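You operate a simulated robot arm through the tools that you are given. There is no shell and no other tool. Be economical: measure what you need, move in short steps, check, and stop when the job is done.

You are at the controls of a simulated robot arm. One attempt, no reset.

## Task
Square both boards in the gap gauge and clip them down.
Fine: each lies against the long fence and its bar; the gap stays as it is, locked.

It is judged by the outcome, as a careful person would: the job done as asked, and still so three seconds after it is handed in. It fails if anything else is knocked over, pushed out of place, dropped, spilled or broken.

## Robot
A 7-joint arm with a two-finger parallel gripper, fixed in place. Base frame: the origin is at the foot of the arm, x ahead of it, y to its left, z up; the work surface is at about z = 0.95. Readings come in m, rad, newtons and seconds.
With the tool pointing down near the work surface it reaches from about 0.26 to 0.68 m from the base axis. Its first joint turns from -1.152 to 1.152 rad. Payload 1.57 kg.
The TCP is the grasp point between the finger pads, 0.03 m short of the fingertips. In the tool frame z runs along the fingers and y along their closing line. The gripper opens to 0.11 m. The fingers are 0.024 m wide and 0.012 m thick; the gripper's body (0.048 by 0.112 m) begins 0.078 m behind the TCP.
Orientation is that of the tool frame in the base frame, as [roll, pitch, yaw] about the fixed x, y, z axes, in that order (R = Rz(yaw) Ry(pitch) Rx(roll)). With the fingers straight down and closing along the base's y, the tool's x points along the base's -x, its y along +y and its z along -z.

## Interface
- The arm moves only by the tool nudge_tool. Its argument "motion" is a list of rows, each an object (a shift or turn left out is 0, a gripper value left out holds the last) with "linear": the shift along the tool's x, y, z in cm, a list of three; "delta_rot": the turn, a rotation vector about the tool's x, y, z in rad, a list of three; "hand": the opening, from 0 (shut) to 1 (fully open). In form: [{"linear": [tx, ty, tz], "delta_rot": [ax, ay, az], "hand": hand}, ...]. A call has 1 to 10 rows; each row is the pose to reach, as a shift and turn from the pose commanded when the call began, along the tool's axes at that moment. Each row takes 0.2 s and may step no farther than 0.05 m and 0.15 rad from the row before; otherwise, or with a gripper value out of range, the whole call is refused. A pose out of reach is approached as far as the arm can. The call stops where the force on the tool passes 40 N (or 10 N more than at its start, if that is more) or the arm is blocked; 0.2 s more then pass. Each finger travels about 0.108 m/s and halts on what it meets, pressing with about 43 N; the grip force reading is that of the motor and also rises with nothing between the fingers. The clock runs only during rows and for 0.2 s after the last one: add rows that repeat a pose to give the fingers time. The reply holds the time, the measured pose of the TCP, the force on the tool along the base axes, the opening and the grip force, in the units named above and with some noise, and new pictures: "show" is both (left out), scene, wrist or none.
- Cameras (640 x 400 px; columns grow to the right, rows downward): "scene" is fixed at [0.1719, -0.3979, 1.4001]; the picture's right is [0.71, -0.70, 0.00], its down [-0.42, -0.43, -0.80] and it looks along [0.56, 0.57, -0.60] (base axes); focal length 352 px, centre (320, 200). "wrist" rides on the gripper at [0.07, 0.016, -0.141] in the tool frame; the picture's right is [-0.23, 0.97, 0.00], its down [-0.86, -0.20, -0.48] and it looks along [-0.47, -0.11, 0.88] (tool axes); focal length 222 px, centre (320, 200). There is no depth. A picture from a camera that has moved, and an enlarged one, comes with that camera's place and axes in the base frame and with its lens.
- zoom(camera, box): a new picture of the part [left, top, right, bottom] of that camera's present view, enlarged. The clock stands still meanwhile.
- finish_job(): hands the job in; it is judged then, once.

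Go step by step. Nothing tells you positions but the pictures and the camera data: compare them with the known pose of the tool, close in by small moves and look again before you grip or let go. The budget is 120 turns and 170 pictures, counting those below and the enlarged ones. Unless the task says otherwise, let go and move clear before handing in, and close with one line.

The tools are called after "Emit:" as name(argument=value, ...) on one line, values as JSON. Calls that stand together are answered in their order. nudge_tool: Moves the arm, as the interface text tells. Its arguments: {"type":"object","properties":{"motion":{"type":"array","items":{"type":"object","properties":{"linear":{"type":"array","items":{"type":"number"}},"delta_rot":{"type":"array","items":{"type":"number"}},"hand":{"type":"number"}}}},"show":{"type":"string","enum":["both","scene","wrist","none"]}},"required":["motion"]} The other tools are called the same way: zoom (camera, box) takes an enlarged picture of a part of a camera's view; finish_job () hands the job in.

At the start:

```text
time: 0.0
position: [0.3869, -0.1997, 1.2097]
tcp_rot: [-3.141, -0.001, -3.141]
ft_force: [-0.6, -0.5, -0.4]
grip_width: 0.1101
grip_force: 0.1
```

scene: 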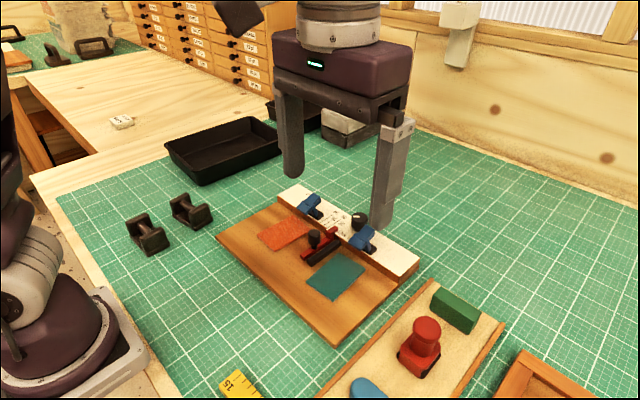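
wrist: 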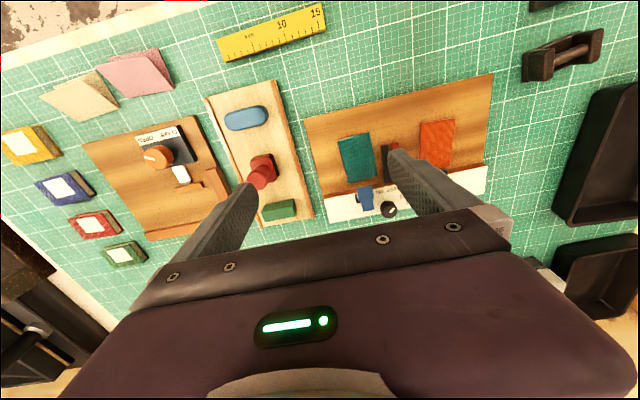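

I see a wooden gauge with a white fence, blue clips, a red lever/bar between an orange and a teal board. I'll look closer before moving.

Emit:
zoom(camera="scene", box=[200, 160, 440, 350])

Emit:
zoom(camera="wrist", box=[290, 60, 510, 230])

```text
2.11 times, centred on (320, 255) of scene
camera zoom: at [0.1719, -0.3979, 1.4001], right [0.71, -0.7, 0.0], down [-0.42, -0.43, -0.8], along [0.56, 0.57, -0.6], focal length 740 px, centre (320, 84)
```

zoom: 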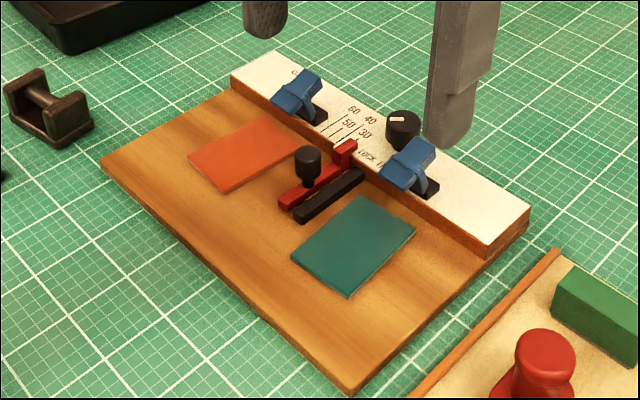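

```text
2.35 times, centred on (400, 145) of wrist
camera zoom: at [0.3164, -0.1827, 1.35], right [0.23, 0.97, 0.0], down [0.86, -0.2, 0.48], along [0.47, -0.11, -0.88], focal length 523 px, centre (132, 329)
```

zoom: 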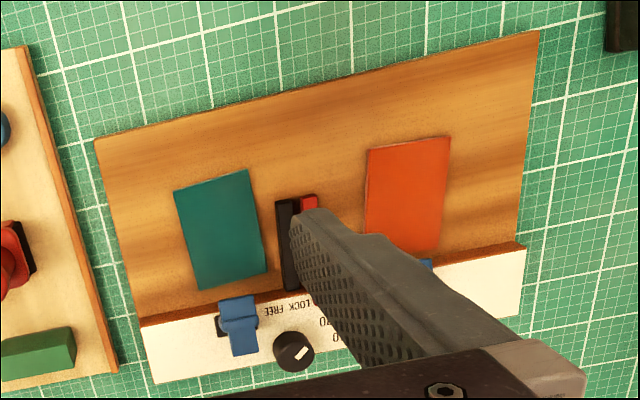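

The gauge sits square to the base frame: fence front face near x≈0.513, spanning y≈-0.226 to 0.07. I'll move the wrist over it for a closer look at clips, lock knob and boards.

Emit:
nudge_tool(motion=[{"linear": [-4, 3, 0], "hand": 0.3}, {"linear": [-8, 6, 0]}, {"linear": [-12, 9, 0]}, {"linear": [-15, 12, 0]}, {"linear": [-15, 12, 0]}])

Emit:
zoom(camera="wrist", box=[180, 20, 460, 240])

```text
time: 1.2
position: [0.5369, -0.0798, 1.2085]
tcp_rot: [3.139, -0.001, 3.14]
ft_force: [0.2, 0.1, -0.4]
grip_width: 0.0331
grip_force: 0.0
camera wrist: at [0.4667, -0.0625, 1.3498], right [0.23, 0.97, 0.0], down [0.85, -0.2, 0.48], along [0.47, -0.11, -0.88], focal length 222 px, centre (320, 200)
```

scene: 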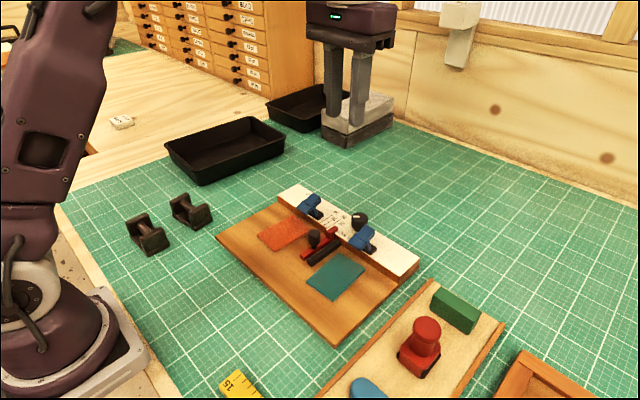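
wrist: 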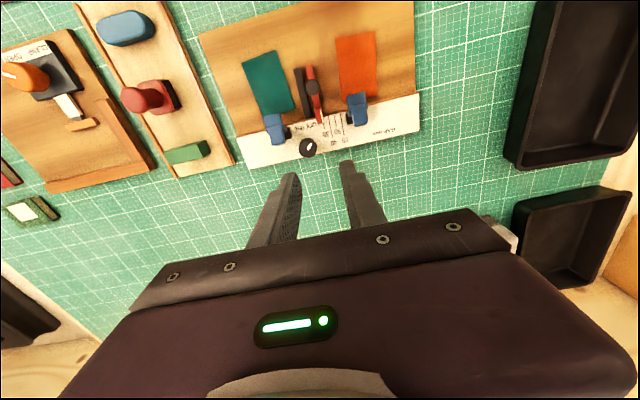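

```text
1.82 times, centred on (320, 130) of wrist
camera zoom: at [0.4667, -0.0625, 1.3498], right [0.23, 0.97, 0.0], down [0.85, -0.2, 0.48], along [0.47, -0.11, -0.88], focal length 404 px, centre (320, 327)
```

zoom: 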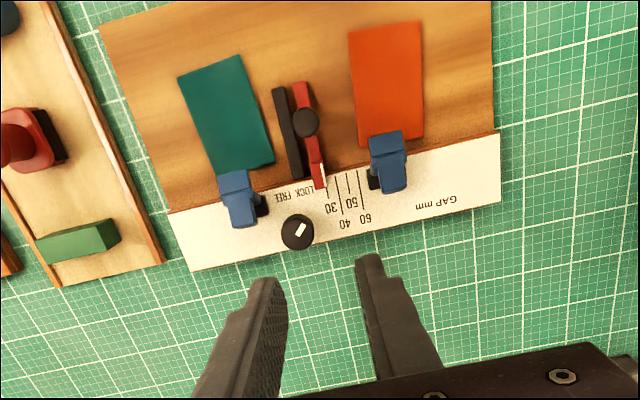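

I need a nearer view to read the lock knob and scale, so I'll descend while staying clear.

Emit:
nudge_tool(motion=[{"linear": [-2, 0, 3]}, {"linear": [-4, 0, 6]}, {"linear": [-4, 0, 9]}, {"linear": [-4, 0, 12]}, {"linear": [-4, 0, 12]}], show="wrist")

Emit:
zoom(camera="wrist", box=[220, 40, 420, 165])

```text
time: 2.4
position: [0.5772, -0.079, 1.0884]
tcp_rot: [-3.141, 0.0, 3.141]
ft_force: [-0.9, 1.1, -0.4]
grip_width: 0.0331
grip_force: 0.1
camera wrist: at [0.5066, -0.0629, 1.2294], right [0.23, 0.97, 0.0], down [0.85, -0.2, 0.48], along [0.47, -0.11, -0.88], focal length 222 px, centre (320, 200)
```

wrist: 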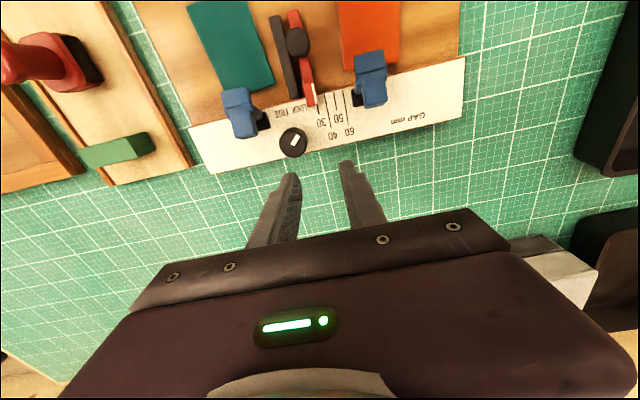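

```text
3.20 times, centred on (320, 102) of wrist
camera zoom: at [0.5066, -0.0629, 1.2294], right [0.23, 0.97, 0.0], down [0.85, -0.2, 0.48], along [0.47, -0.11, -0.88], focal length 711 px, centre (320, 512)
```

zoom: 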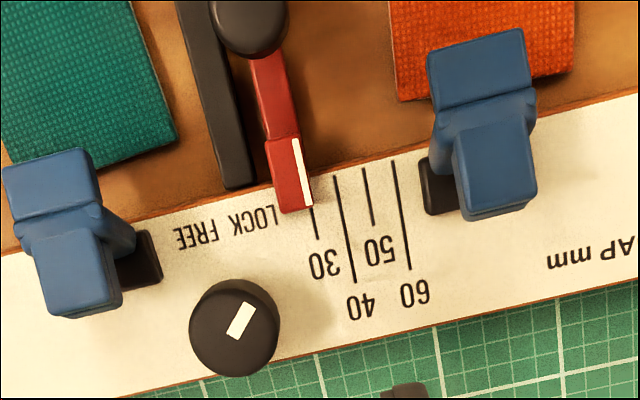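

The knob mark points to the LOCK side and the pointer reads about 30. Next I'll look at the clips from the scene camera.

Emit:
zoom(camera="scene", box=[290, 180, 390, 270])

Emit:
zoom(camera="wrist", box=[170, 0, 470, 180])

```text
4.44 times, centred on (340, 225) of scene
camera zoom: at [0.172, -0.3979, 1.4001], right [0.71, -0.7, 0.0], down [-0.42, -0.43, -0.8], along [0.56, 0.57, -0.6], focal length 1563 px, centre (231, 89)
```

zoom: 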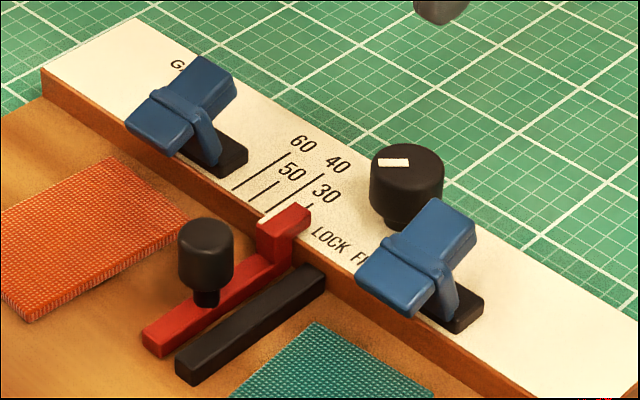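

```text
2.13 times, centred on (320, 90) of wrist
camera zoom: at [0.5066, -0.0629, 1.2294], right [0.23, 0.97, 0.0], down [0.85, -0.2, 0.48], along [0.47, -0.11, -0.88], focal length 474 px, centre (320, 435)
```

zoom: 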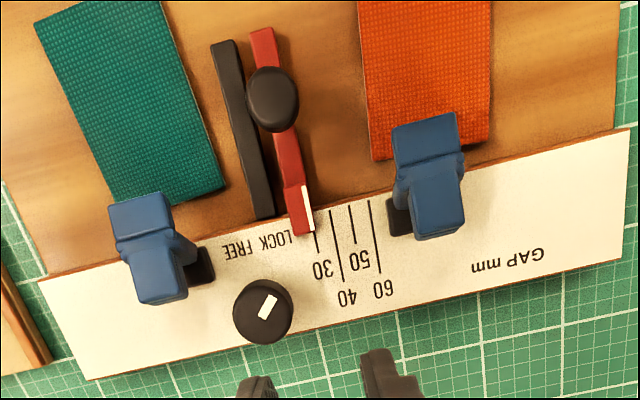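

The clips look like blue rockers overhanging the fence edge, and I need their heights. I'll tilt the tool for a side view along the fence from the +y end.

Emit:
nudge_tool(motion=[{"linear": [0, 4, -1], "delta_rot": [0.15, 0, 0]}, {"linear": [0, 8, -1], "delta_rot": [0.3, 0, 0]}, {"linear": [0, 12, -1], "delta_rot": [0.45, 0, 0]}, {"linear": [0, 16, -1], "delta_rot": [0.6, 0, 0]}, {"linear": [0, 18, -1], "delta_rot": [0.75, 0, 0]}, {"linear": [0, 18, 0], "delta_rot": [0.9, 0, 0]}, {"linear": [0, 18, 0], "delta_rot": [0.9, 0, 0]}])

```text
time: 4.0
position: [0.5768, 0.1014, 1.09]
tcp_rot: [-2.24, 0.0, -3.141]
ft_force: [-0.1, 0.1, -0.4]
grip_width: 0.0331
grip_force: 0.1
camera wrist: at [0.5064, 0.2216, 1.1642], right [0.23, 0.6, -0.76], down [0.85, 0.25, 0.45], along [0.47, -0.76, -0.46], focal length 222 px, centre (320, 200)
```

scene: 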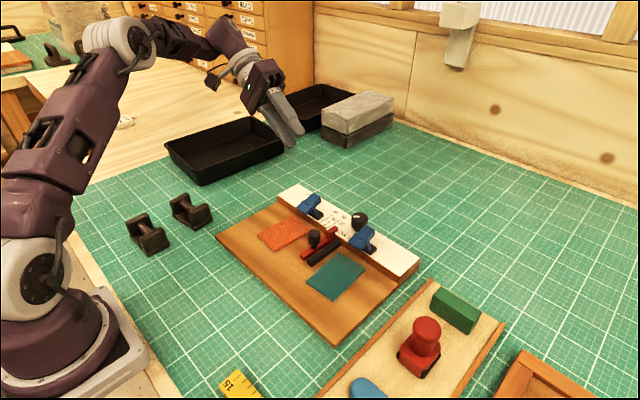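
wrist: 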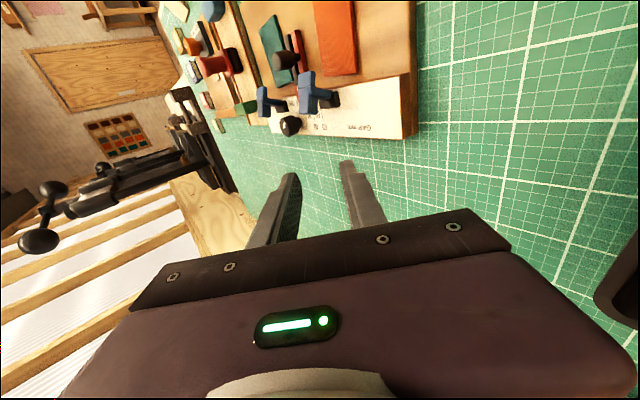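

Emit:
zoom(camera="wrist", box=[240, 40, 360, 150])

```text
3.64 times, centred on (300, 95) of wrist
camera zoom: at [0.5064, 0.2216, 1.1642], right [0.23, 0.6, -0.76], down [0.85, 0.25, 0.45], along [0.47, -0.76, -0.46], focal length 808 px, centre (393, 582)
```

zoom: 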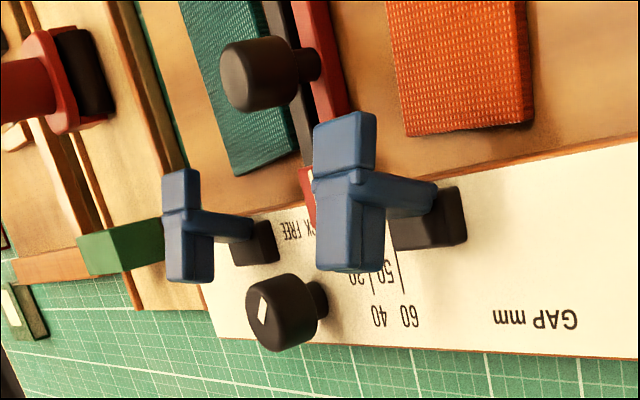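

The clip looks like a blue T on a stem over a black base. I'll get closer for a better side view.

Emit:
nudge_tool(motion=[{"linear": [-1, -0.9, 4.3]}, {"linear": [-2, -1.8, 8.7]}, {"linear": [-2, -1.8, 8.7]}], show="wrist")

Emit:
zoom(camera="wrist", box=[200, 0, 400, 150])

```text
time: 4.8
position: [0.5974, 0.0198, 1.05]
tcp_rot: [-2.241, 0.0, -3.14]
ft_force: [0.4, 0.5, -1.1]
grip_width: 0.033
grip_force: 0.1
camera wrist: at [0.5274, 0.141, 1.1239], right [0.23, 0.61, -0.76], down [0.85, 0.25, 0.45], along [0.47, -0.76, -0.46], focal length 222 px, centre (320, 200)
```

wrist: 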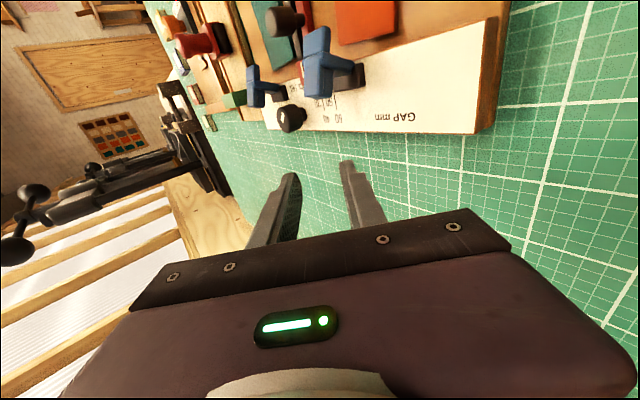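

```text
2.67 times, centred on (300, 75) of wrist
camera zoom: at [0.5274, 0.141, 1.1239], right [0.23, 0.61, -0.76], down [0.85, 0.25, 0.45], along [0.47, -0.76, -0.46], focal length 592 px, centre (373, 533)
```

zoom: 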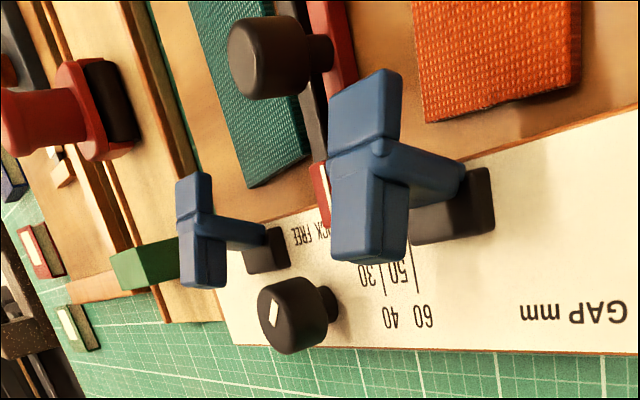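

The jaw front edge triangulates to about x=.499, z≈1.00, and the lever rear to about x=.538, z≈1.014, hinged on a black base on the fence. The boards must be squared first, so I'll return to vertical above them and measure.

Emit:
nudge_tool(motion=[{"linear": [1.6, -1.95, 0.58], "delta_rot": [-0.15, 0, 0], "hand": 0}, {"linear": [3.2, -3.9, 1.15], "delta_rot": [-0.3, 0, 0]}, {"linear": [4.8, -5.8, 1.7], "delta_rot": [-0.45, 0, 0]}, {"linear": [6.4, -7.8, 2.3], "delta_rot": [-0.6, 0, 0]}, {"linear": [8.0, -9.7, 2.9], "delta_rot": [-0.75, 0, 0]}, {"linear": [9.7, -11.66, 3.46], "delta_rot": [-0.9, 0, 0]}, {"linear": [9.7, -11.66, 3.46], "delta_rot": [-0.9, 0, 0]}], show="wrist")

Emit:
zoom(camera="wrist", box=[180, 0, 460, 180])

Emit:
zoom(camera="scene", box=[200, 200, 400, 350])

```text
time: 6.4
position: [0.5004, -0.0777, 1.1197]
tcp_rot: [3.14, 0.001, 3.141]
ft_force: [-0.2, -0.3, -0.2]
grip_width: 0.0
grip_force: 21.2
camera wrist: at [0.4297, -0.0618, 1.2604], right [0.23, 0.97, 0.0], down [0.85, -0.2, 0.48], along [0.47, -0.11, -0.88], focal length 222 px, centre (320, 200)
```

wrist: 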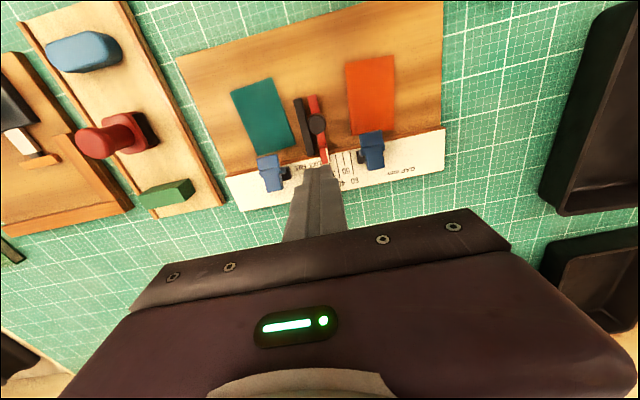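

```text
2.22 times, centred on (320, 90) of wrist
camera zoom: at [0.4297, -0.0618, 1.2604], right [0.23, 0.97, 0.0], down [0.85, -0.2, 0.48], along [0.47, -0.11, -0.88], focal length 494 px, centre (320, 444)
```

zoom: 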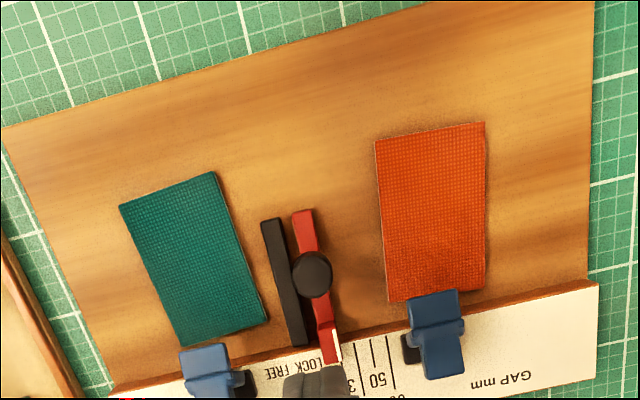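

```text
2.67 times, centred on (300, 275) of scene
camera zoom: at [0.1719, -0.3979, 1.4001], right [0.71, -0.7, 0.0], down [-0.42, -0.43, -0.8], along [0.56, 0.57, -0.6], focal length 938 px, centre (373, 0)
```

zoom: 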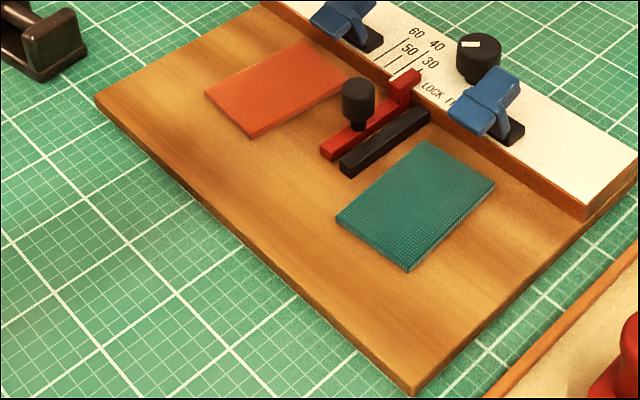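

Teal is about 53×82 mm, turned roughly 4.5°, and must move about +15 mm in both x and y. Orange is turned about −4° and must move about +6 mm in x and −35 mm in y. The bars' outer faces are at y≈-.098 and -.070. I'll go behind teal's near edge and find the base height by gentle touch.

Emit:
nudge_tool(motion=[{"linear": [4, -2.2, 0], "hand": 0.3}, {"linear": [8, -4.4, 0]}, {"linear": [11.8, -6.5, 0]}, {"linear": [11.8, -6.5, 4]}, {"linear": [11.8, -6.5, 8]}, {"linear": [11.8, -6.5, 10.5]}, {"linear": [11.8, -6.5, 10.5]}])

Emit:
zoom(camera="scene", box=[220, 200, 420, 350])

```text
time: 8.0
position: [0.3827, -0.1424, 1.0152]
tcp_rot: [-3.141, 0.0, 3.14]
ft_force: [0.0, -0.8, -0.3]
grip_width: 0.0328
grip_force: 0.1
camera wrist: at [0.3121, -0.1263, 1.1551], right [0.23, 0.97, 0.0], down [0.85, -0.2, 0.48], along [0.47, -0.11, -0.88], focal length 222 px, centre (320, 200)
```

scene: 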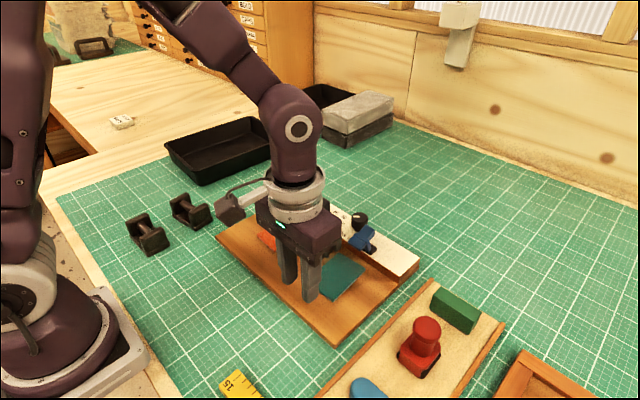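
wrist: 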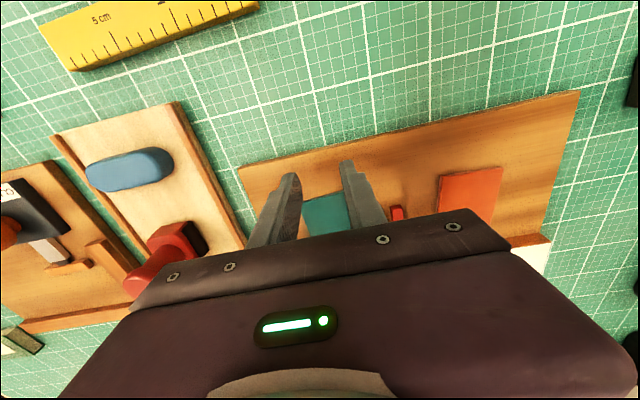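

```text
2.67 times, centred on (320, 275) of scene
camera zoom: at [0.1719, -0.3979, 1.4001], right [0.71, -0.7, 0.0], down [-0.42, -0.43, -0.8], along [0.56, 0.57, -0.6], focal length 938 px, centre (320, 0)
```

zoom: 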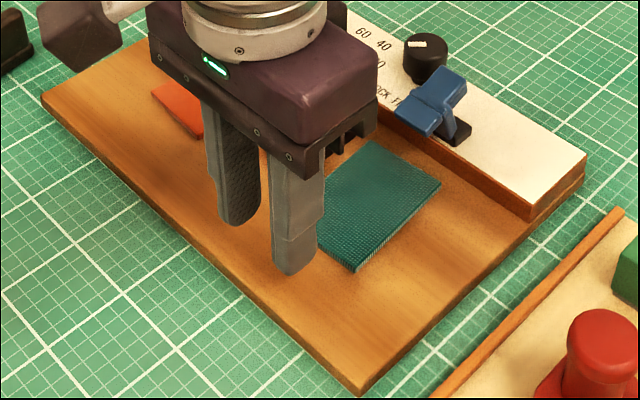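

Fingers hang clear behind teal's edge. Now a slow descent.

Emit:
nudge_tool(motion=[{"linear": [0, 0, 1.0]}, {"linear": [0, 0, 1.3]}, {"linear": [0, 0, 1.5]}, {"linear": [0, 0, 1.7]}, {"linear": [0, 0, 1.85]}, {"linear": [0, 0, 2.0]}, {"linear": [0, 0, 2.15]}, {"linear": [0, 0, 2.3]}], show="scene")

```text
time: 9.8
position: [0.3821, -0.1438, 0.991]
tcp_rot: [-3.139, -0.001, 3.141]
ft_force: [1.2, 0.0, -0.3]
grip_width: 0.033
grip_force: 0.0
```

scene: 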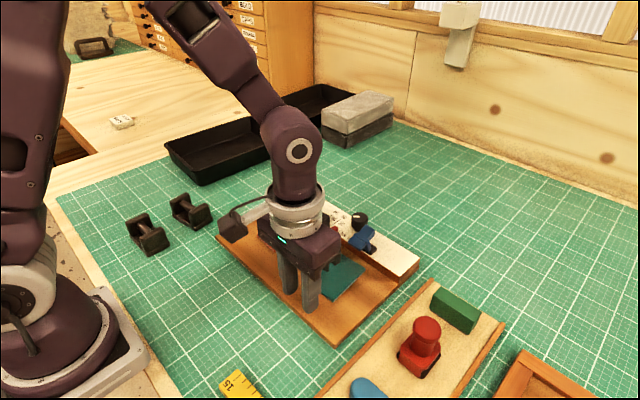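

Tips are at about .961 with no contact yet; I'll continue in 1 mm steps.

Emit:
nudge_tool(motion=[{"linear": [0, 0, 0.1]}, {"linear": [0, 0, 0.2]}, {"linear": [0, 0, 0.3]}], show="none")

Emit:
zoom(camera="scene", box=[270, 240, 370, 320])

```text
time: 10.6
position: [0.3816, -0.1425, 0.9873]
tcp_rot: [3.141, 0.0, -3.141]
ft_force: [0.4, 0.5, 0.8]
grip_width: 0.0328
grip_force: 0.0
```

```text
5.00 times, centred on (320, 280) of scene
camera zoom: at [0.1719, -0.3979, 1.4001], right [0.71, -0.7, 0.0], down [-0.42, -0.43, -0.8], along [0.56, 0.57, -0.6], focal length 1759 px, centre (320, -200)
```

zoom: 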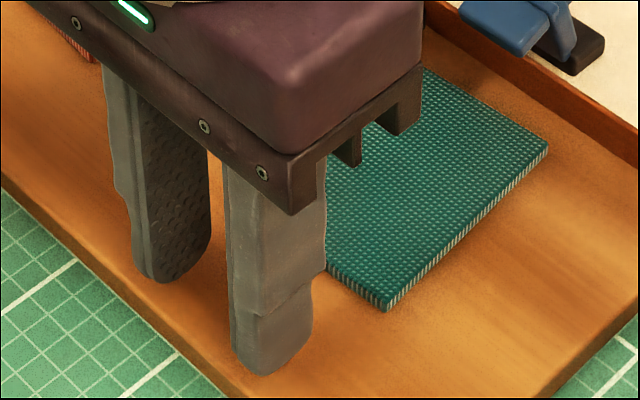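

Emit:
nudge_tool(motion=[{"linear": [0, 0, 0.1]}, {"linear": [0, 0, 0.1]}], show="none")

```text
time: 11.2
position: [0.3818, -0.1426, 0.9871]
tcp_rot: [3.141, 0.0, 3.142]
ft_force: [0.2, 0.0, -0.2]
grip_width: 0.0329
grip_force: 0.1
```

Emit:
nudge_tool(motion=[{"linear": [0, 0, 0.1]}, {"linear": [0, 0, 0.1]}], show="none")

Emit:
zoom(camera="scene", box=[290, 280, 350, 325])

```text
time: 11.8
position: [0.382, -0.1427, 0.9848]
tcp_rot: [3.141, -0.001, 3.141]
ft_force: [0.7, 0.9, -0.4]
grip_width: 0.0329
grip_force: 0.2
```

```text
8.89 times, centred on (320, 302) of scene
camera zoom: at [0.1719, -0.3979, 1.4001], right [0.71, -0.7, 0.0], down [-0.42, -0.43, -0.8], along [0.56, 0.57, -0.6], focal length 3126 px, centre (320, -711)
```

zoom: 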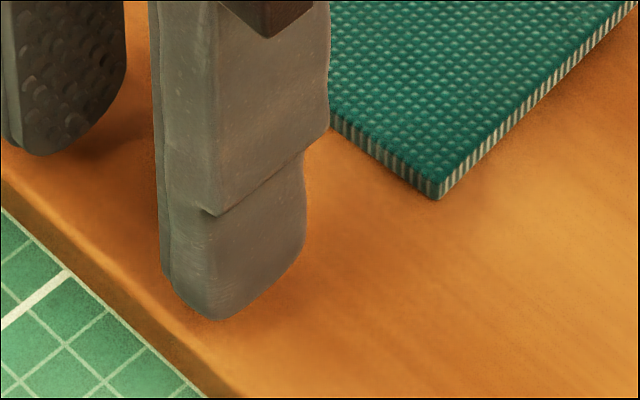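

Tips are just above the base (~.955), below teal's top. I'll push +x in short steps with the two fingertips.

Emit:
nudge_tool(motion=[{"linear": [-0.8, 0, 0]}, {"linear": [-1.6, 0, 0]}, {"linear": [-2.0, 0, 0]}, {"linear": [-2.4, 0, 0]}, {"linear": [-2.8, 0, 0]}, {"linear": [-3.1, 0, 0]}], show="none")

Emit:
zoom(camera="scene", box=[280, 220, 400, 310])

```text
time: 13.2
position: [0.4114, -0.1428, 0.9852]
tcp_rot: [-3.141, 0.001, -3.141]
ft_force: [-0.8, 0.2, -0.2]
grip_width: 0.0332
grip_force: 0.1
```

```text
4.44 times, centred on (340, 265) of scene
camera zoom: at [0.1719, -0.3979, 1.4001], right [0.71, -0.7, 0.0], down [-0.42, -0.43, -0.8], along [0.56, 0.57, -0.6], focal length 1563 px, centre (231, -89)
```

zoom: 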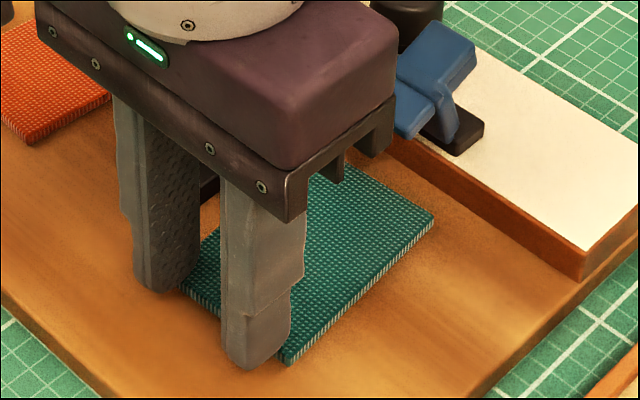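

The board moves easily. I'll keep pushing until force shows the fence.

Emit:
nudge_tool(motion=[{"linear": [-0.3, 0, 0]}, {"linear": [-0.6, 0, 0]}, {"linear": [-0.8, 0, 0]}, {"linear": [-0.9, 0, 0]}], show="none")

Emit:
zoom(camera="scene", box=[280, 220, 400, 310])

```text
time: 14.2
position: [0.4227, -0.1431, 0.9861]
tcp_rot: [3.141, 0.001, 3.141]
ft_force: [0.9, -0.1, -0.7]
grip_width: 0.0329
grip_force: 0.1
```

```text
4.44 times, centred on (340, 265) of scene
camera zoom: at [0.1719, -0.3979, 1.4001], right [0.71, -0.7, 0.0], down [-0.42, -0.43, -0.8], along [0.56, 0.57, -0.6], focal length 1563 px, centre (231, -89)
```

zoom: 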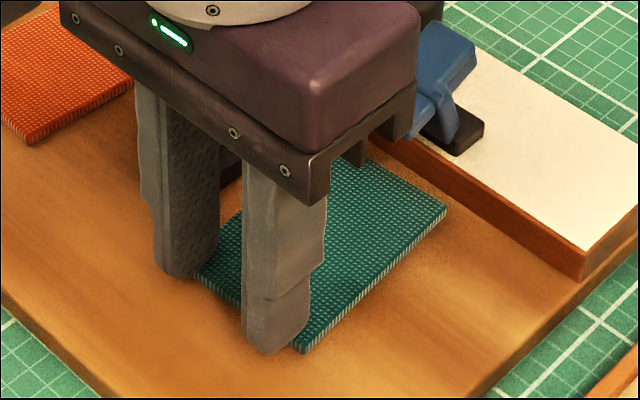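

Emit:
nudge_tool(motion=[{"linear": [-0.2, 0, 0]}, {"linear": [-0.4, 0, 0]}, {"linear": [-0.5, 0, 0]}, {"linear": [-0.6, 0, 0]}], show="none")

Emit:
zoom(camera="scene", box=[280, 220, 400, 310])

```text
time: 15.2
position: [0.4277, -0.1432, 0.9856]
tcp_rot: [-3.141, 0.0, -3.141]
ft_force: [-0.8, -0.5, -0.3]
grip_width: 0.033
grip_force: 0.0
```

```text
4.44 times, centred on (340, 265) of scene
camera zoom: at [0.1719, -0.3979, 1.4001], right [0.71, -0.7, 0.0], down [-0.42, -0.43, -0.8], along [0.56, 0.57, -0.6], focal length 1563 px, centre (231, -89)
```

zoom: 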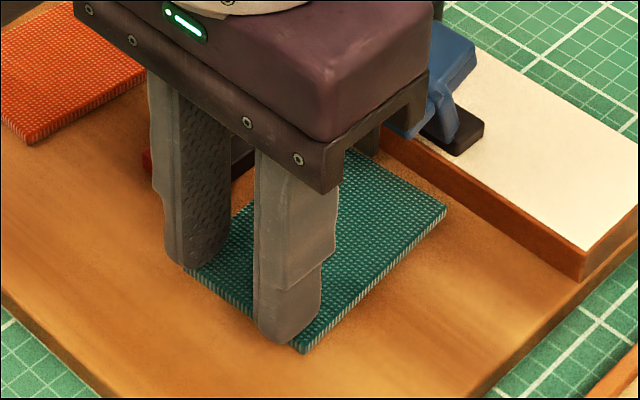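

The last step slid over the board without moving it, so the tips are too high. I'll back off and lower until they touch the base.

Emit:
nudge_tool(motion=[{"linear": [1.0, 0, 0]}, {"linear": [2.2, 0, 0]}, {"linear": [2.2, 0, 0.1]}, {"linear": [2.2, 0, 0.2]}, {"linear": [2.2, 0, 0.3]}, {"linear": [2.2, 0, 0.4]}], show="none")

Emit:
zoom(camera="scene", box=[280, 220, 400, 310])

```text
time: 16.6
position: [0.4058, -0.1431, 0.9811]
tcp_rot: [-3.141, 0.0, -3.14]
ft_force: [0.3, 0.1, 0.4]
grip_width: 0.033
grip_force: 0.0
```

```text
4.44 times, centred on (340, 265) of scene
camera zoom: at [0.1719, -0.3979, 1.4001], right [0.71, -0.7, 0.0], down [-0.42, -0.43, -0.8], along [0.56, 0.57, -0.6], focal length 1563 px, centre (231, -89)
```

zoom: 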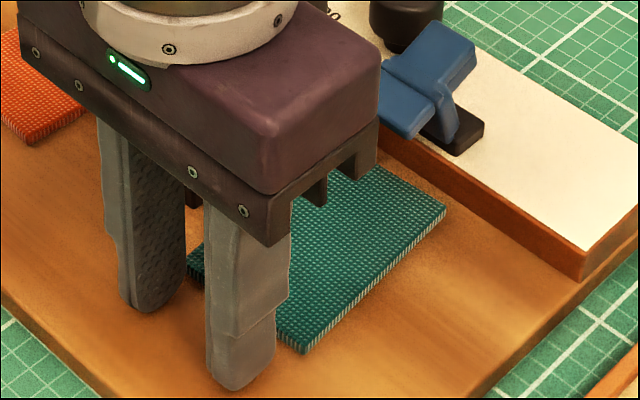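

Emit:
nudge_tool(motion=[{"linear": [0, 0, 0.1]}, {"linear": [0, 0, 0.2]}, {"linear": [0, 0, 0.3]}], show="none")

```text
time: 17.4
position: [0.4045, -0.1431, 0.9807]
tcp_rot: [3.141, 0.003, 3.14]
ft_force: [-3.5, 2.1, 21.6]
grip_width: 0.0332
grip_force: 0.1
```

Contact with the base at TCP z≈.981. I'll lift a hair and push again.

Emit:
nudge_tool(motion=[{"linear": [0, 0, -0.33]}, {"linear": [-0.8, 0, -0.33]}, {"linear": [-1.3, 0, -0.33]}, {"linear": [-1.8, 0, -0.33]}, {"linear": [-2.0, 0, -0.33]}, {"linear": [-2.2, 0, -0.33]}], show="none")

Emit:
zoom(camera="scene", box=[280, 220, 400, 310])

```text
time: 18.8
position: [0.4227, -0.1427, 0.9816]
tcp_rot: [3.139, -0.012, 3.141]
ft_force: [-36.5, -1.1, 15.2]
grip_width: 0.0332
grip_force: 0.0
```

```text
4.44 times, centred on (340, 265) of scene
camera zoom: at [0.1707, -0.3979, 1.4003], right [0.71, -0.7, 0.0], down [-0.42, -0.43, -0.8], along [0.56, 0.57, -0.6], focal length 1563 px, centre (231, -89)
```

zoom: 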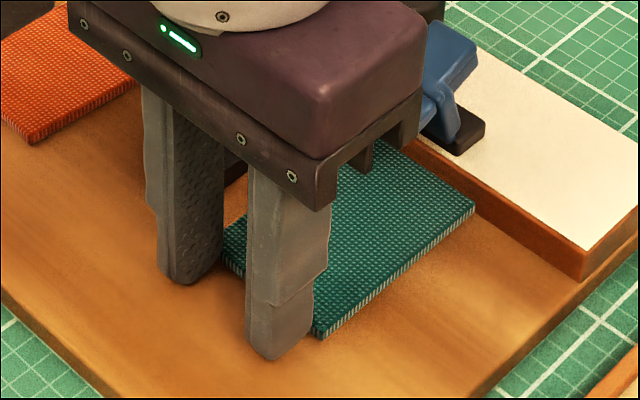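

Teal is against the fence and the gauge did not shift. I'll back off, lift, close fingers, and view it from the wrist while moving to teal's outer side.

Emit:
nudge_tool(motion=[{"linear": [1.0, 0, -0.1]}, {"linear": [2.5, 0, -3], "hand": 0}, {"linear": [2.5, -2, -7]}, {"linear": [-1, -5, -10]}, {"linear": [-5, -6, -10]}, {"linear": [-5, -6, -10]}], show="wrist")

Emit:
zoom(camera="wrist", box=[250, 0, 530, 180])

Emit:
zoom(camera="scene", box=[260, 200, 420, 310])

```text
refused: row 4 steps farther than a row can; nothing moved
```

```text
2.22 times, centred on (390, 90) of wrist
camera zoom: at [0.3544, -0.127, 1.1233], right [0.23, 0.97, 0.0], down [0.86, -0.2, 0.47], along [0.46, -0.11, -0.88], focal length 494 px, centre (164, 444)
```

zoom: 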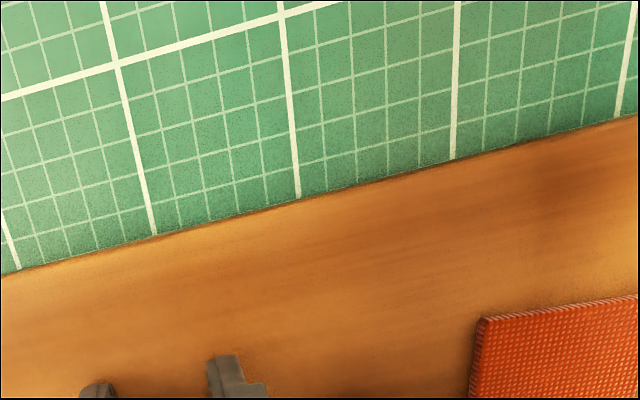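

```text
3.64 times, centred on (340, 255) of scene
camera zoom: at [0.1707, -0.3979, 1.4003], right [0.71, -0.7, 0.0], down [-0.42, -0.43, -0.8], along [0.56, 0.57, -0.6], focal length 1279 px, centre (247, 0)
```

zoom: 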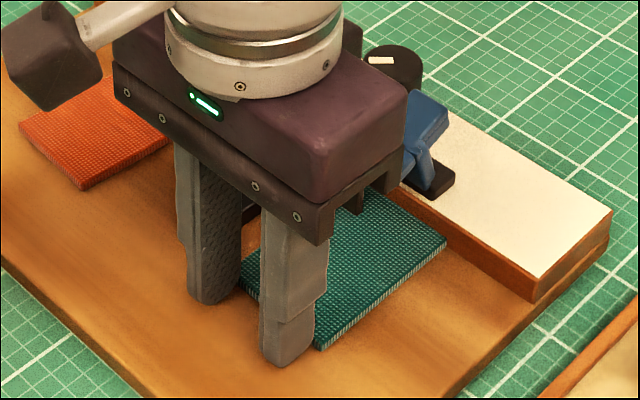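

Splitting that retreat into smaller steps.

Emit:
nudge_tool(motion=[{"linear": [1.0, 0, -0.1]}, {"linear": [2.5, 0, -3], "hand": 0}, {"linear": [2.5, -2, -7]}, {"linear": [0.5, -4, -10]}, {"linear": [-3.5, -5.5, -10]}, {"linear": [-7, -5.5, -10]}, {"linear": [-7, -5.5, -10]}], show="none")

Emit:
zoom(camera="wrist", box=[250, 0, 530, 180])

Emit:
zoom(camera="scene", box=[260, 200, 420, 310])

```text
time: 20.4
position: [0.4977, -0.1976, 1.0824]
tcp_rot: [-3.141, -0.001, -3.141]
ft_force: [-0.1, 0.6, 0.1]
grip_width: 0.0001
grip_force: 21.4
```

```text
2.22 times, centred on (390, 90) of wrist
camera zoom: at [0.4279, -0.1807, 1.2226], right [0.23, 0.97, 0.0], down [0.86, -0.2, 0.48], along [0.47, -0.11, -0.88], focal length 494 px, centre (164, 444)
```

zoom: 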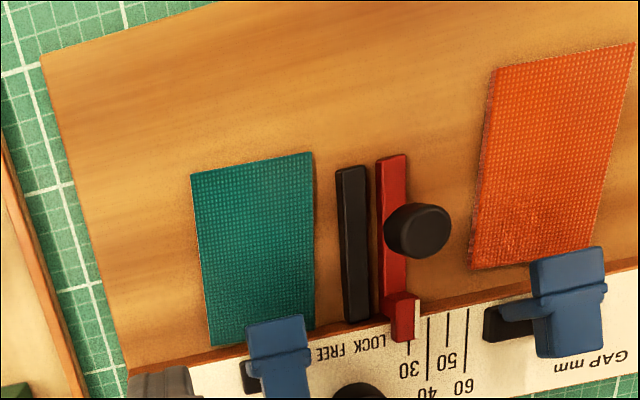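

```text
3.64 times, centred on (340, 255) of scene
camera zoom: at [0.172, -0.3979, 1.4001], right [0.71, -0.7, 0.0], down [-0.42, -0.43, -0.8], along [0.56, 0.57, -0.6], focal length 1279 px, centre (247, 0)
```

zoom: 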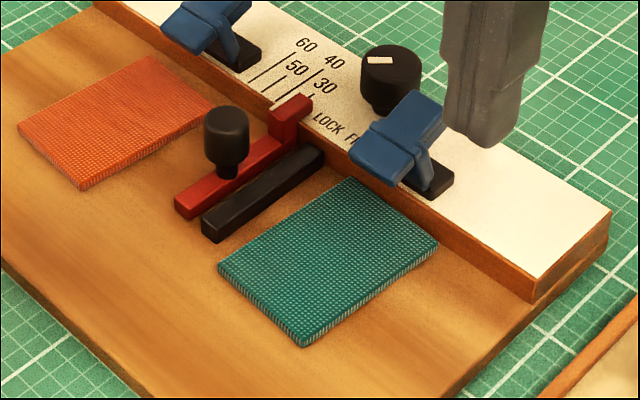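

Teal is now square to the fence with about 10 mm to the black bar. I'll descend beside its outer edge and push +y.

Emit:
nudge_tool(motion=[{"linear": [2.8, 0.0, 0]}, {"linear": [2.8, 0.0, 4]}, {"linear": [2.8, 0.0, 7]}, {"linear": [2.8, 0.0, 9]}, {"linear": [2.8, 0.0, 9.6]}, {"linear": [2.8, 0.0, 10.0]}, {"linear": [2.8, 0.0, 10.0]}], show="none")

Emit:
zoom(camera="scene", box=[280, 220, 420, 320])

```text
time: 22.0
position: [0.4698, -0.1979, 0.9817]
tcp_rot: [-3.141, -0.002, 3.14]
ft_force: [0.6, -0.1, -0.2]
grip_width: 0.0002
grip_force: 21.2
```

```text
4.00 times, centred on (350, 270) of scene
camera zoom: at [0.1719, -0.3979, 1.4001], right [0.71, -0.7, 0.0], down [-0.42, -0.43, -0.8], along [0.56, 0.57, -0.6], focal length 1407 px, centre (200, -80)
```

zoom: 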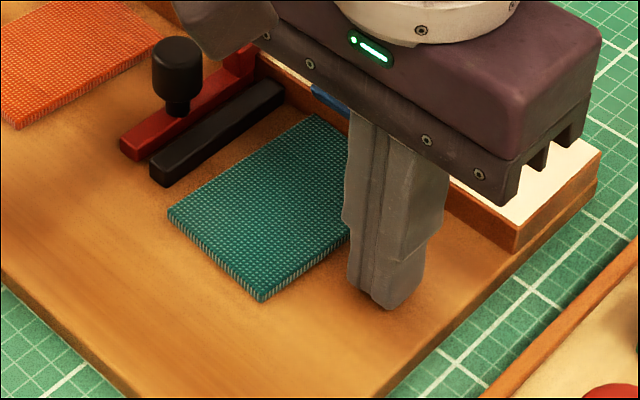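

Emit:
nudge_tool(motion=[{"linear": [0, 0.8, 0]}, {"linear": [0, 1.6, 0]}, {"linear": [0, 2.0, 0]}, {"linear": [0, 2.3, 0]}, {"linear": [0, 2.6, 0]}, {"linear": [0, 2.8, 0]}, {"linear": [0, 3.0, 0]}, {"linear": [0, 3.1, 0]}], show="none")

Emit:
zoom(camera="scene", box=[280, 220, 420, 320])

```text
time: 23.8
position: [0.4697, -0.167, 0.9825]
tcp_rot: [-3.14, 0.0, -3.141]
ft_force: [2.4, -7.3, -0.3]
grip_width: 0.0
grip_force: 21.4
```

```text
4.00 times, centred on (350, 270) of scene
camera zoom: at [0.172, -0.3981, 1.4], right [0.71, -0.7, 0.0], down [-0.42, -0.43, -0.8], along [0.56, 0.57, -0.6], focal length 1407 px, centre (200, -80)
```

zoom: 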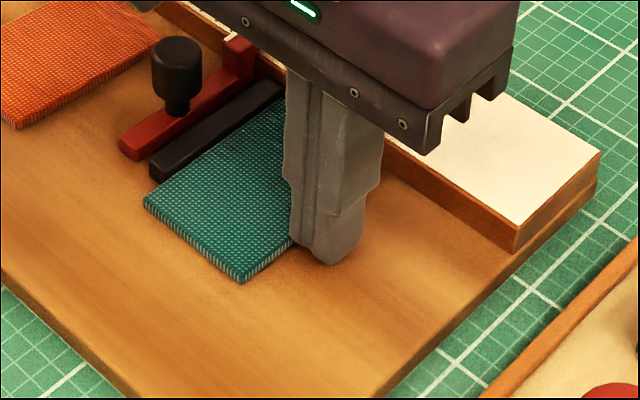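

Contact with the black bar (−7 N). One small extra press, then back off and lift to look.

Emit:
nudge_tool(motion=[{"linear": [0, 0.1, 0]}, {"linear": [0, 0.1, 0]}], show="none")

Emit:
nudge_tool(motion=[{"linear": [0, -1.0, 0]}, {"linear": [0, -2.5, -3]}, {"linear": [-1.5, -3, -7]}, {"linear": [-3, -3, -10]}, {"linear": [-3, -3, -10]}], show="none")

Emit:
zoom(camera="wrist", box=[250, 0, 530, 180])

Emit:
zoom(camera="scene", box=[280, 200, 400, 290])

```text
time: 24.4
position: [0.4683, -0.1686, 0.9836]
tcp_rot: [-3.14, 0.0, 3.139]
ft_force: [-0.5, -17.5, 0.5]
grip_width: 0.0002
grip_force: 20.8
```

```text
time: 25.6
position: [0.5013, -0.1971, 1.0813]
tcp_rot: [3.141, -0.001, -3.14]
ft_force: [0.1, -0.3, -0.3]
grip_width: 0.0
grip_force: 21.5
```

```text
2.22 times, centred on (390, 90) of wrist
camera zoom: at [0.4302, -0.1801, 1.2229], right [0.23, 0.97, 0.0], down [0.86, -0.2, 0.48], along [0.47, -0.11, -0.88], focal length 494 px, centre (164, 444)
```

zoom: 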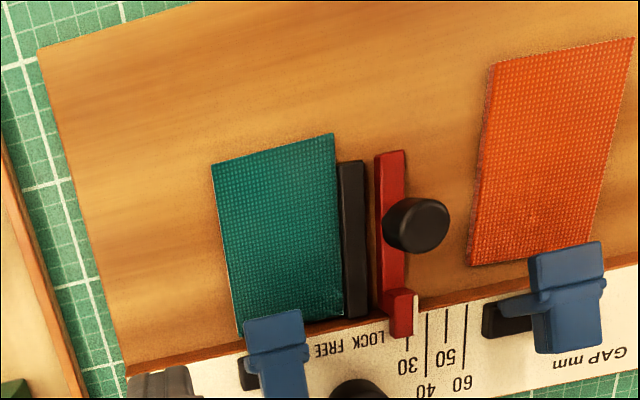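

```text
4.44 times, centred on (340, 245) of scene
camera zoom: at [0.1719, -0.3979, 1.4001], right [0.71, -0.7, 0.0], down [-0.42, -0.43, -0.8], along [0.56, 0.57, -0.6], focal length 1563 px, centre (231, 0)
```

zoom: 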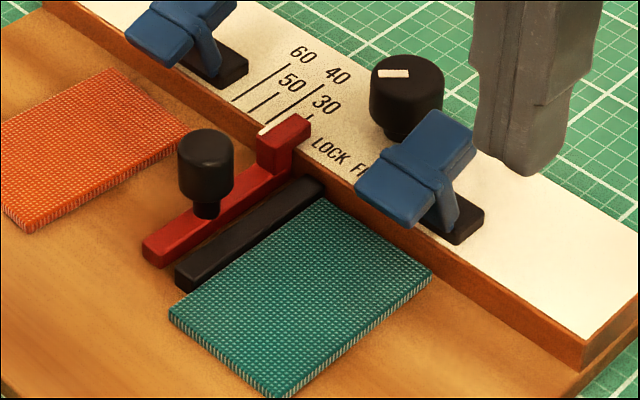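

Emit:
zoom(camera="scene", box=[335, 235, 395, 275])

Emit:
zoom(camera="wrist", box=[320, 90, 440, 170])

```text
10.00 times, centred on (365, 255) of scene
camera zoom: at [0.1719, -0.3979, 1.4001], right [0.71, -0.7, 0.0], down [-0.42, -0.43, -0.8], along [0.56, 0.57, -0.6], focal length 3517 px, centre (-130, -350)
```

zoom: 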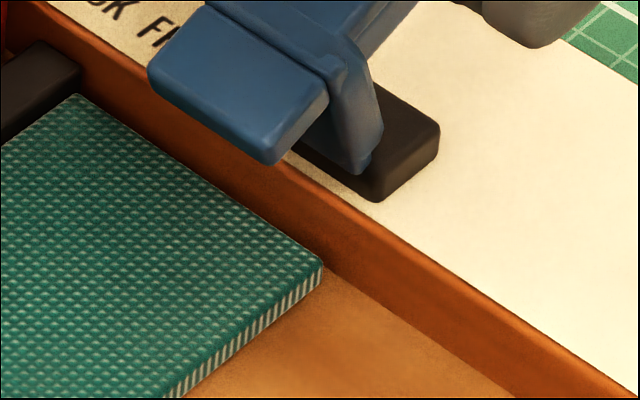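

```text
5.00 times, centred on (380, 130) of wrist
camera zoom: at [0.4302, -0.1801, 1.2229], right [0.23, 0.97, 0.0], down [0.86, -0.2, 0.48], along [0.47, -0.11, -0.88], focal length 1111 px, centre (20, 550)
```

zoom: 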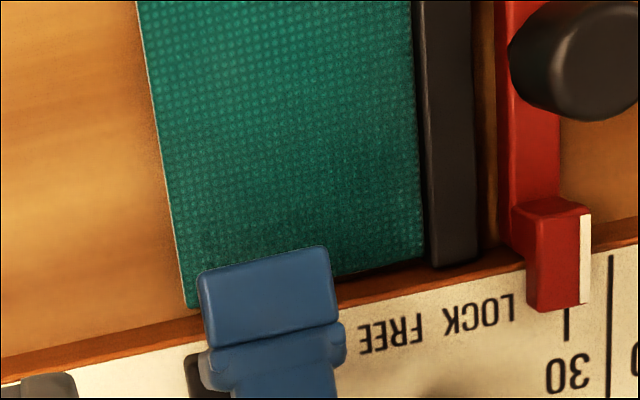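

Teal is on the bar; there may be a slight gap at its inner fence corner. I'll do one more two-finger +x press on it.

Emit:
nudge_tool(motion=[{"linear": [4, 2.5, 0], "hand": 0.23}, {"linear": [8, 5, 0]}, {"linear": [10.1, 7, 0]}, {"linear": [10.1, 7, 4]}, {"linear": [10.1, 7, 7.5]}, {"linear": [10.1, 7, 9.2]}, {"linear": [10.1, 7, 10]}, {"linear": [10.1, 7, 10]}], show="none")

Emit:
nudge_tool(motion=[{"linear": [-0.8, 0, 0]}, {"linear": [-1.3, 0, 0]}, {"linear": [-1.7, 0, 0]}, {"linear": [-2.0, 0, 0]}, {"linear": [-2.15, 0, 0]}, {"linear": [-2.3, 0, 0]}, {"linear": [-2.4, 0, 0]}], show="none")

Emit:
zoom(camera="scene", box=[280, 210, 400, 300])

```text
time: 27.4
position: [0.3999, -0.1258, 0.9828]
tcp_rot: [3.141, -0.001, 3.139]
ft_force: [-0.5, 0.9, 0.0]
grip_width: 0.0253
grip_force: 0.1
```

```text
time: 29.0
position: [0.422, -0.1248, 0.9826]
tcp_rot: [3.141, 0.0, -3.14]
ft_force: [-1.9, 0.3, 1.0]
grip_width: 0.0251
grip_force: 0.0
```

```text
4.44 times, centred on (340, 255) of scene
camera zoom: at [0.1719, -0.3979, 1.4001], right [0.71, -0.7, 0.0], down [-0.42, -0.43, -0.8], along [0.56, 0.57, -0.6], focal length 1563 px, centre (231, -44)
```

zoom: 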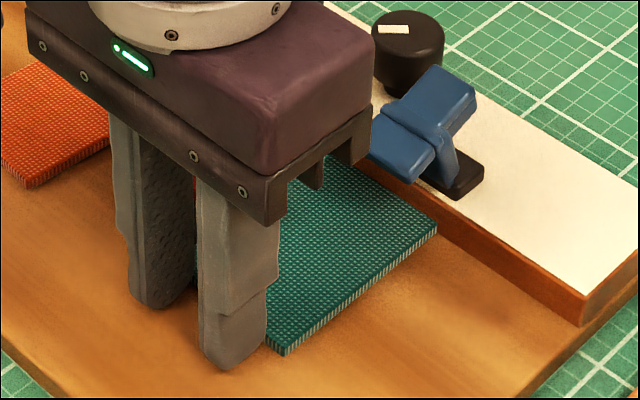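

Nearly in contact; a few more millimetres.

Emit:
nudge_tool(motion=[{"linear": [-0.1, 0, 0]}, {"linear": [-0.2, 0, 0]}, {"linear": [-0.3, 0, 0]}, {"linear": [-0.4, 0, 0]}], show="none")

Emit:
zoom(camera="scene", box=[280, 210, 400, 300])

```text
time: 30.0
position: [0.4223, -0.1265, 0.9829]
tcp_rot: [3.14, -0.007, 3.138]
ft_force: [-32.7, -2.2, 15.6]
grip_width: 0.0253
grip_force: 0.2
```

```text
4.44 times, centred on (340, 255) of scene
camera zoom: at [0.1708, -0.3979, 1.4002], right [0.71, -0.7, 0.0], down [-0.42, -0.43, -0.8], along [0.56, 0.57, -0.6], focal length 1563 px, centre (231, -44)
```

zoom: 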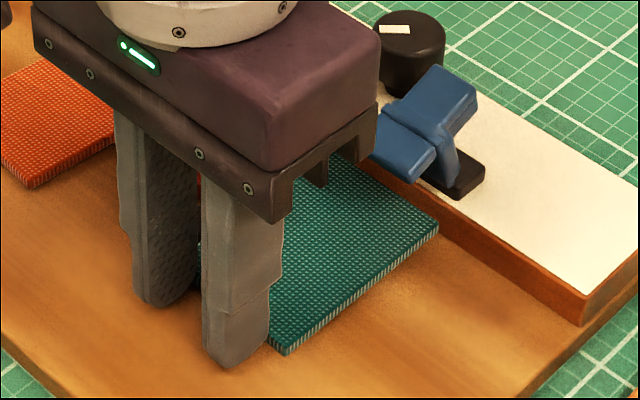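

Teal is firmly flush. Next I'll lift and go to orange's outer side (y≈+0.05) to push it toward the red bar.

Emit:
nudge_tool(motion=[{"linear": [1.2, 0, -0.1], "hand": 0}, {"linear": [1.5, 0, -4]}, {"linear": [1.5, 1.5, -8]}, {"linear": [0, 5.5, -10]}, {"linear": [-1.5, 10, -10]}, {"linear": [-3, 14.5, -10]}, {"linear": [-3.9, 17.7, -10]}, {"linear": [-3.9, 17.7, -10]}], show="none")

Emit:
zoom(camera="wrist", box=[130, 0, 410, 180])

Emit:
zoom(camera="scene", box=[240, 180, 400, 300])

```text
time: 31.8
position: [0.4655, 0.051, 1.0828]
tcp_rot: [3.141, 0.001, -3.139]
ft_force: [0.8, 0.4, -0.5]
grip_width: 0.0001
grip_force: 21.4
```

```text
2.22 times, centred on (270, 90) of wrist
camera zoom: at [0.3948, 0.0672, 1.2229], right [0.23, 0.97, 0.0], down [0.85, -0.2, 0.48], along [0.47, -0.11, -0.88], focal length 494 px, centre (431, 444)
```

zoom: 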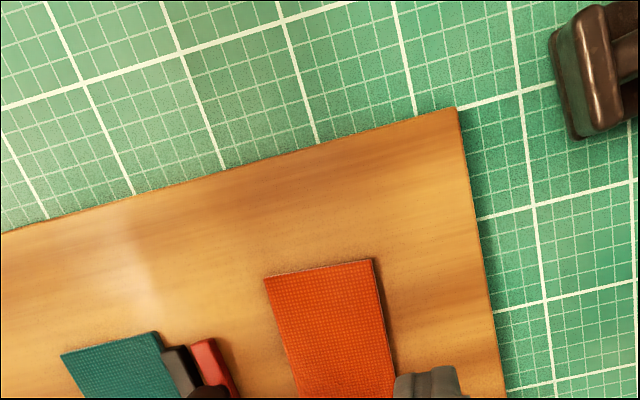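

```text
3.33 times, centred on (320, 240) of scene
camera zoom: at [0.172, -0.3979, 1.4001], right [0.71, -0.7, 0.0], down [-0.42, -0.43, -0.8], along [0.56, 0.57, -0.6], focal length 1172 px, centre (320, 67)
```

zoom: 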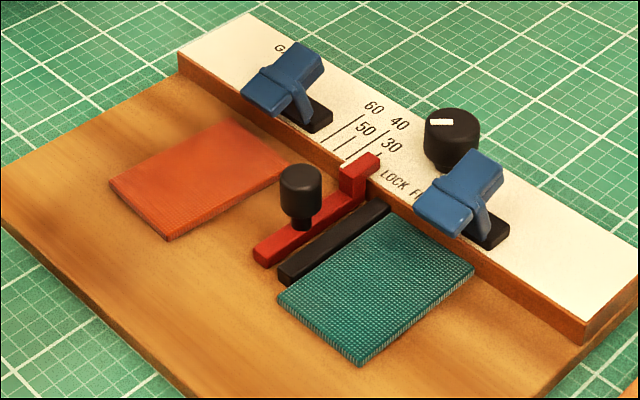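

Teal looks tidy. I'll descend beside orange's outer edge, which is at about y≈.029.

Emit:
nudge_tool(motion=[{"linear": [0, 0, 4]}, {"linear": [0, 0, 7.5]}, {"linear": [0, 0, 9.2]}, {"linear": [0, 0, 10.0]}, {"linear": [0, 0, 10.0]}, {"linear": [0, -0.6, 10.0]}, {"linear": [0, -1.2, 10.0]}, {"linear": [0, -1.8, 10.0]}], show="none")

Emit:
zoom(camera="scene", box=[220, 180, 360, 280])

```text
time: 33.6
position: [0.4655, 0.0341, 0.9823]
tcp_rot: [-3.14, 0.0, -3.141]
ft_force: [0.3, 0.0, 0.2]
grip_width: 0.0001
grip_force: 21.3
```

```text
4.00 times, centred on (290, 230) of scene
camera zoom: at [0.172, -0.3979, 1.4001], right [0.71, -0.7, 0.0], down [-0.42, -0.43, -0.8], along [0.56, 0.57, -0.6], focal length 1407 px, centre (440, 80)
```

zoom: 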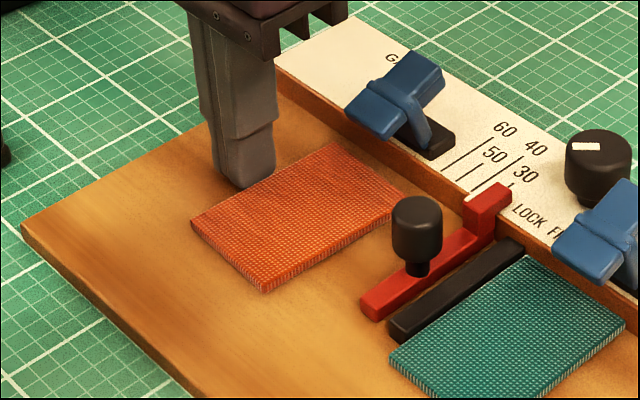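

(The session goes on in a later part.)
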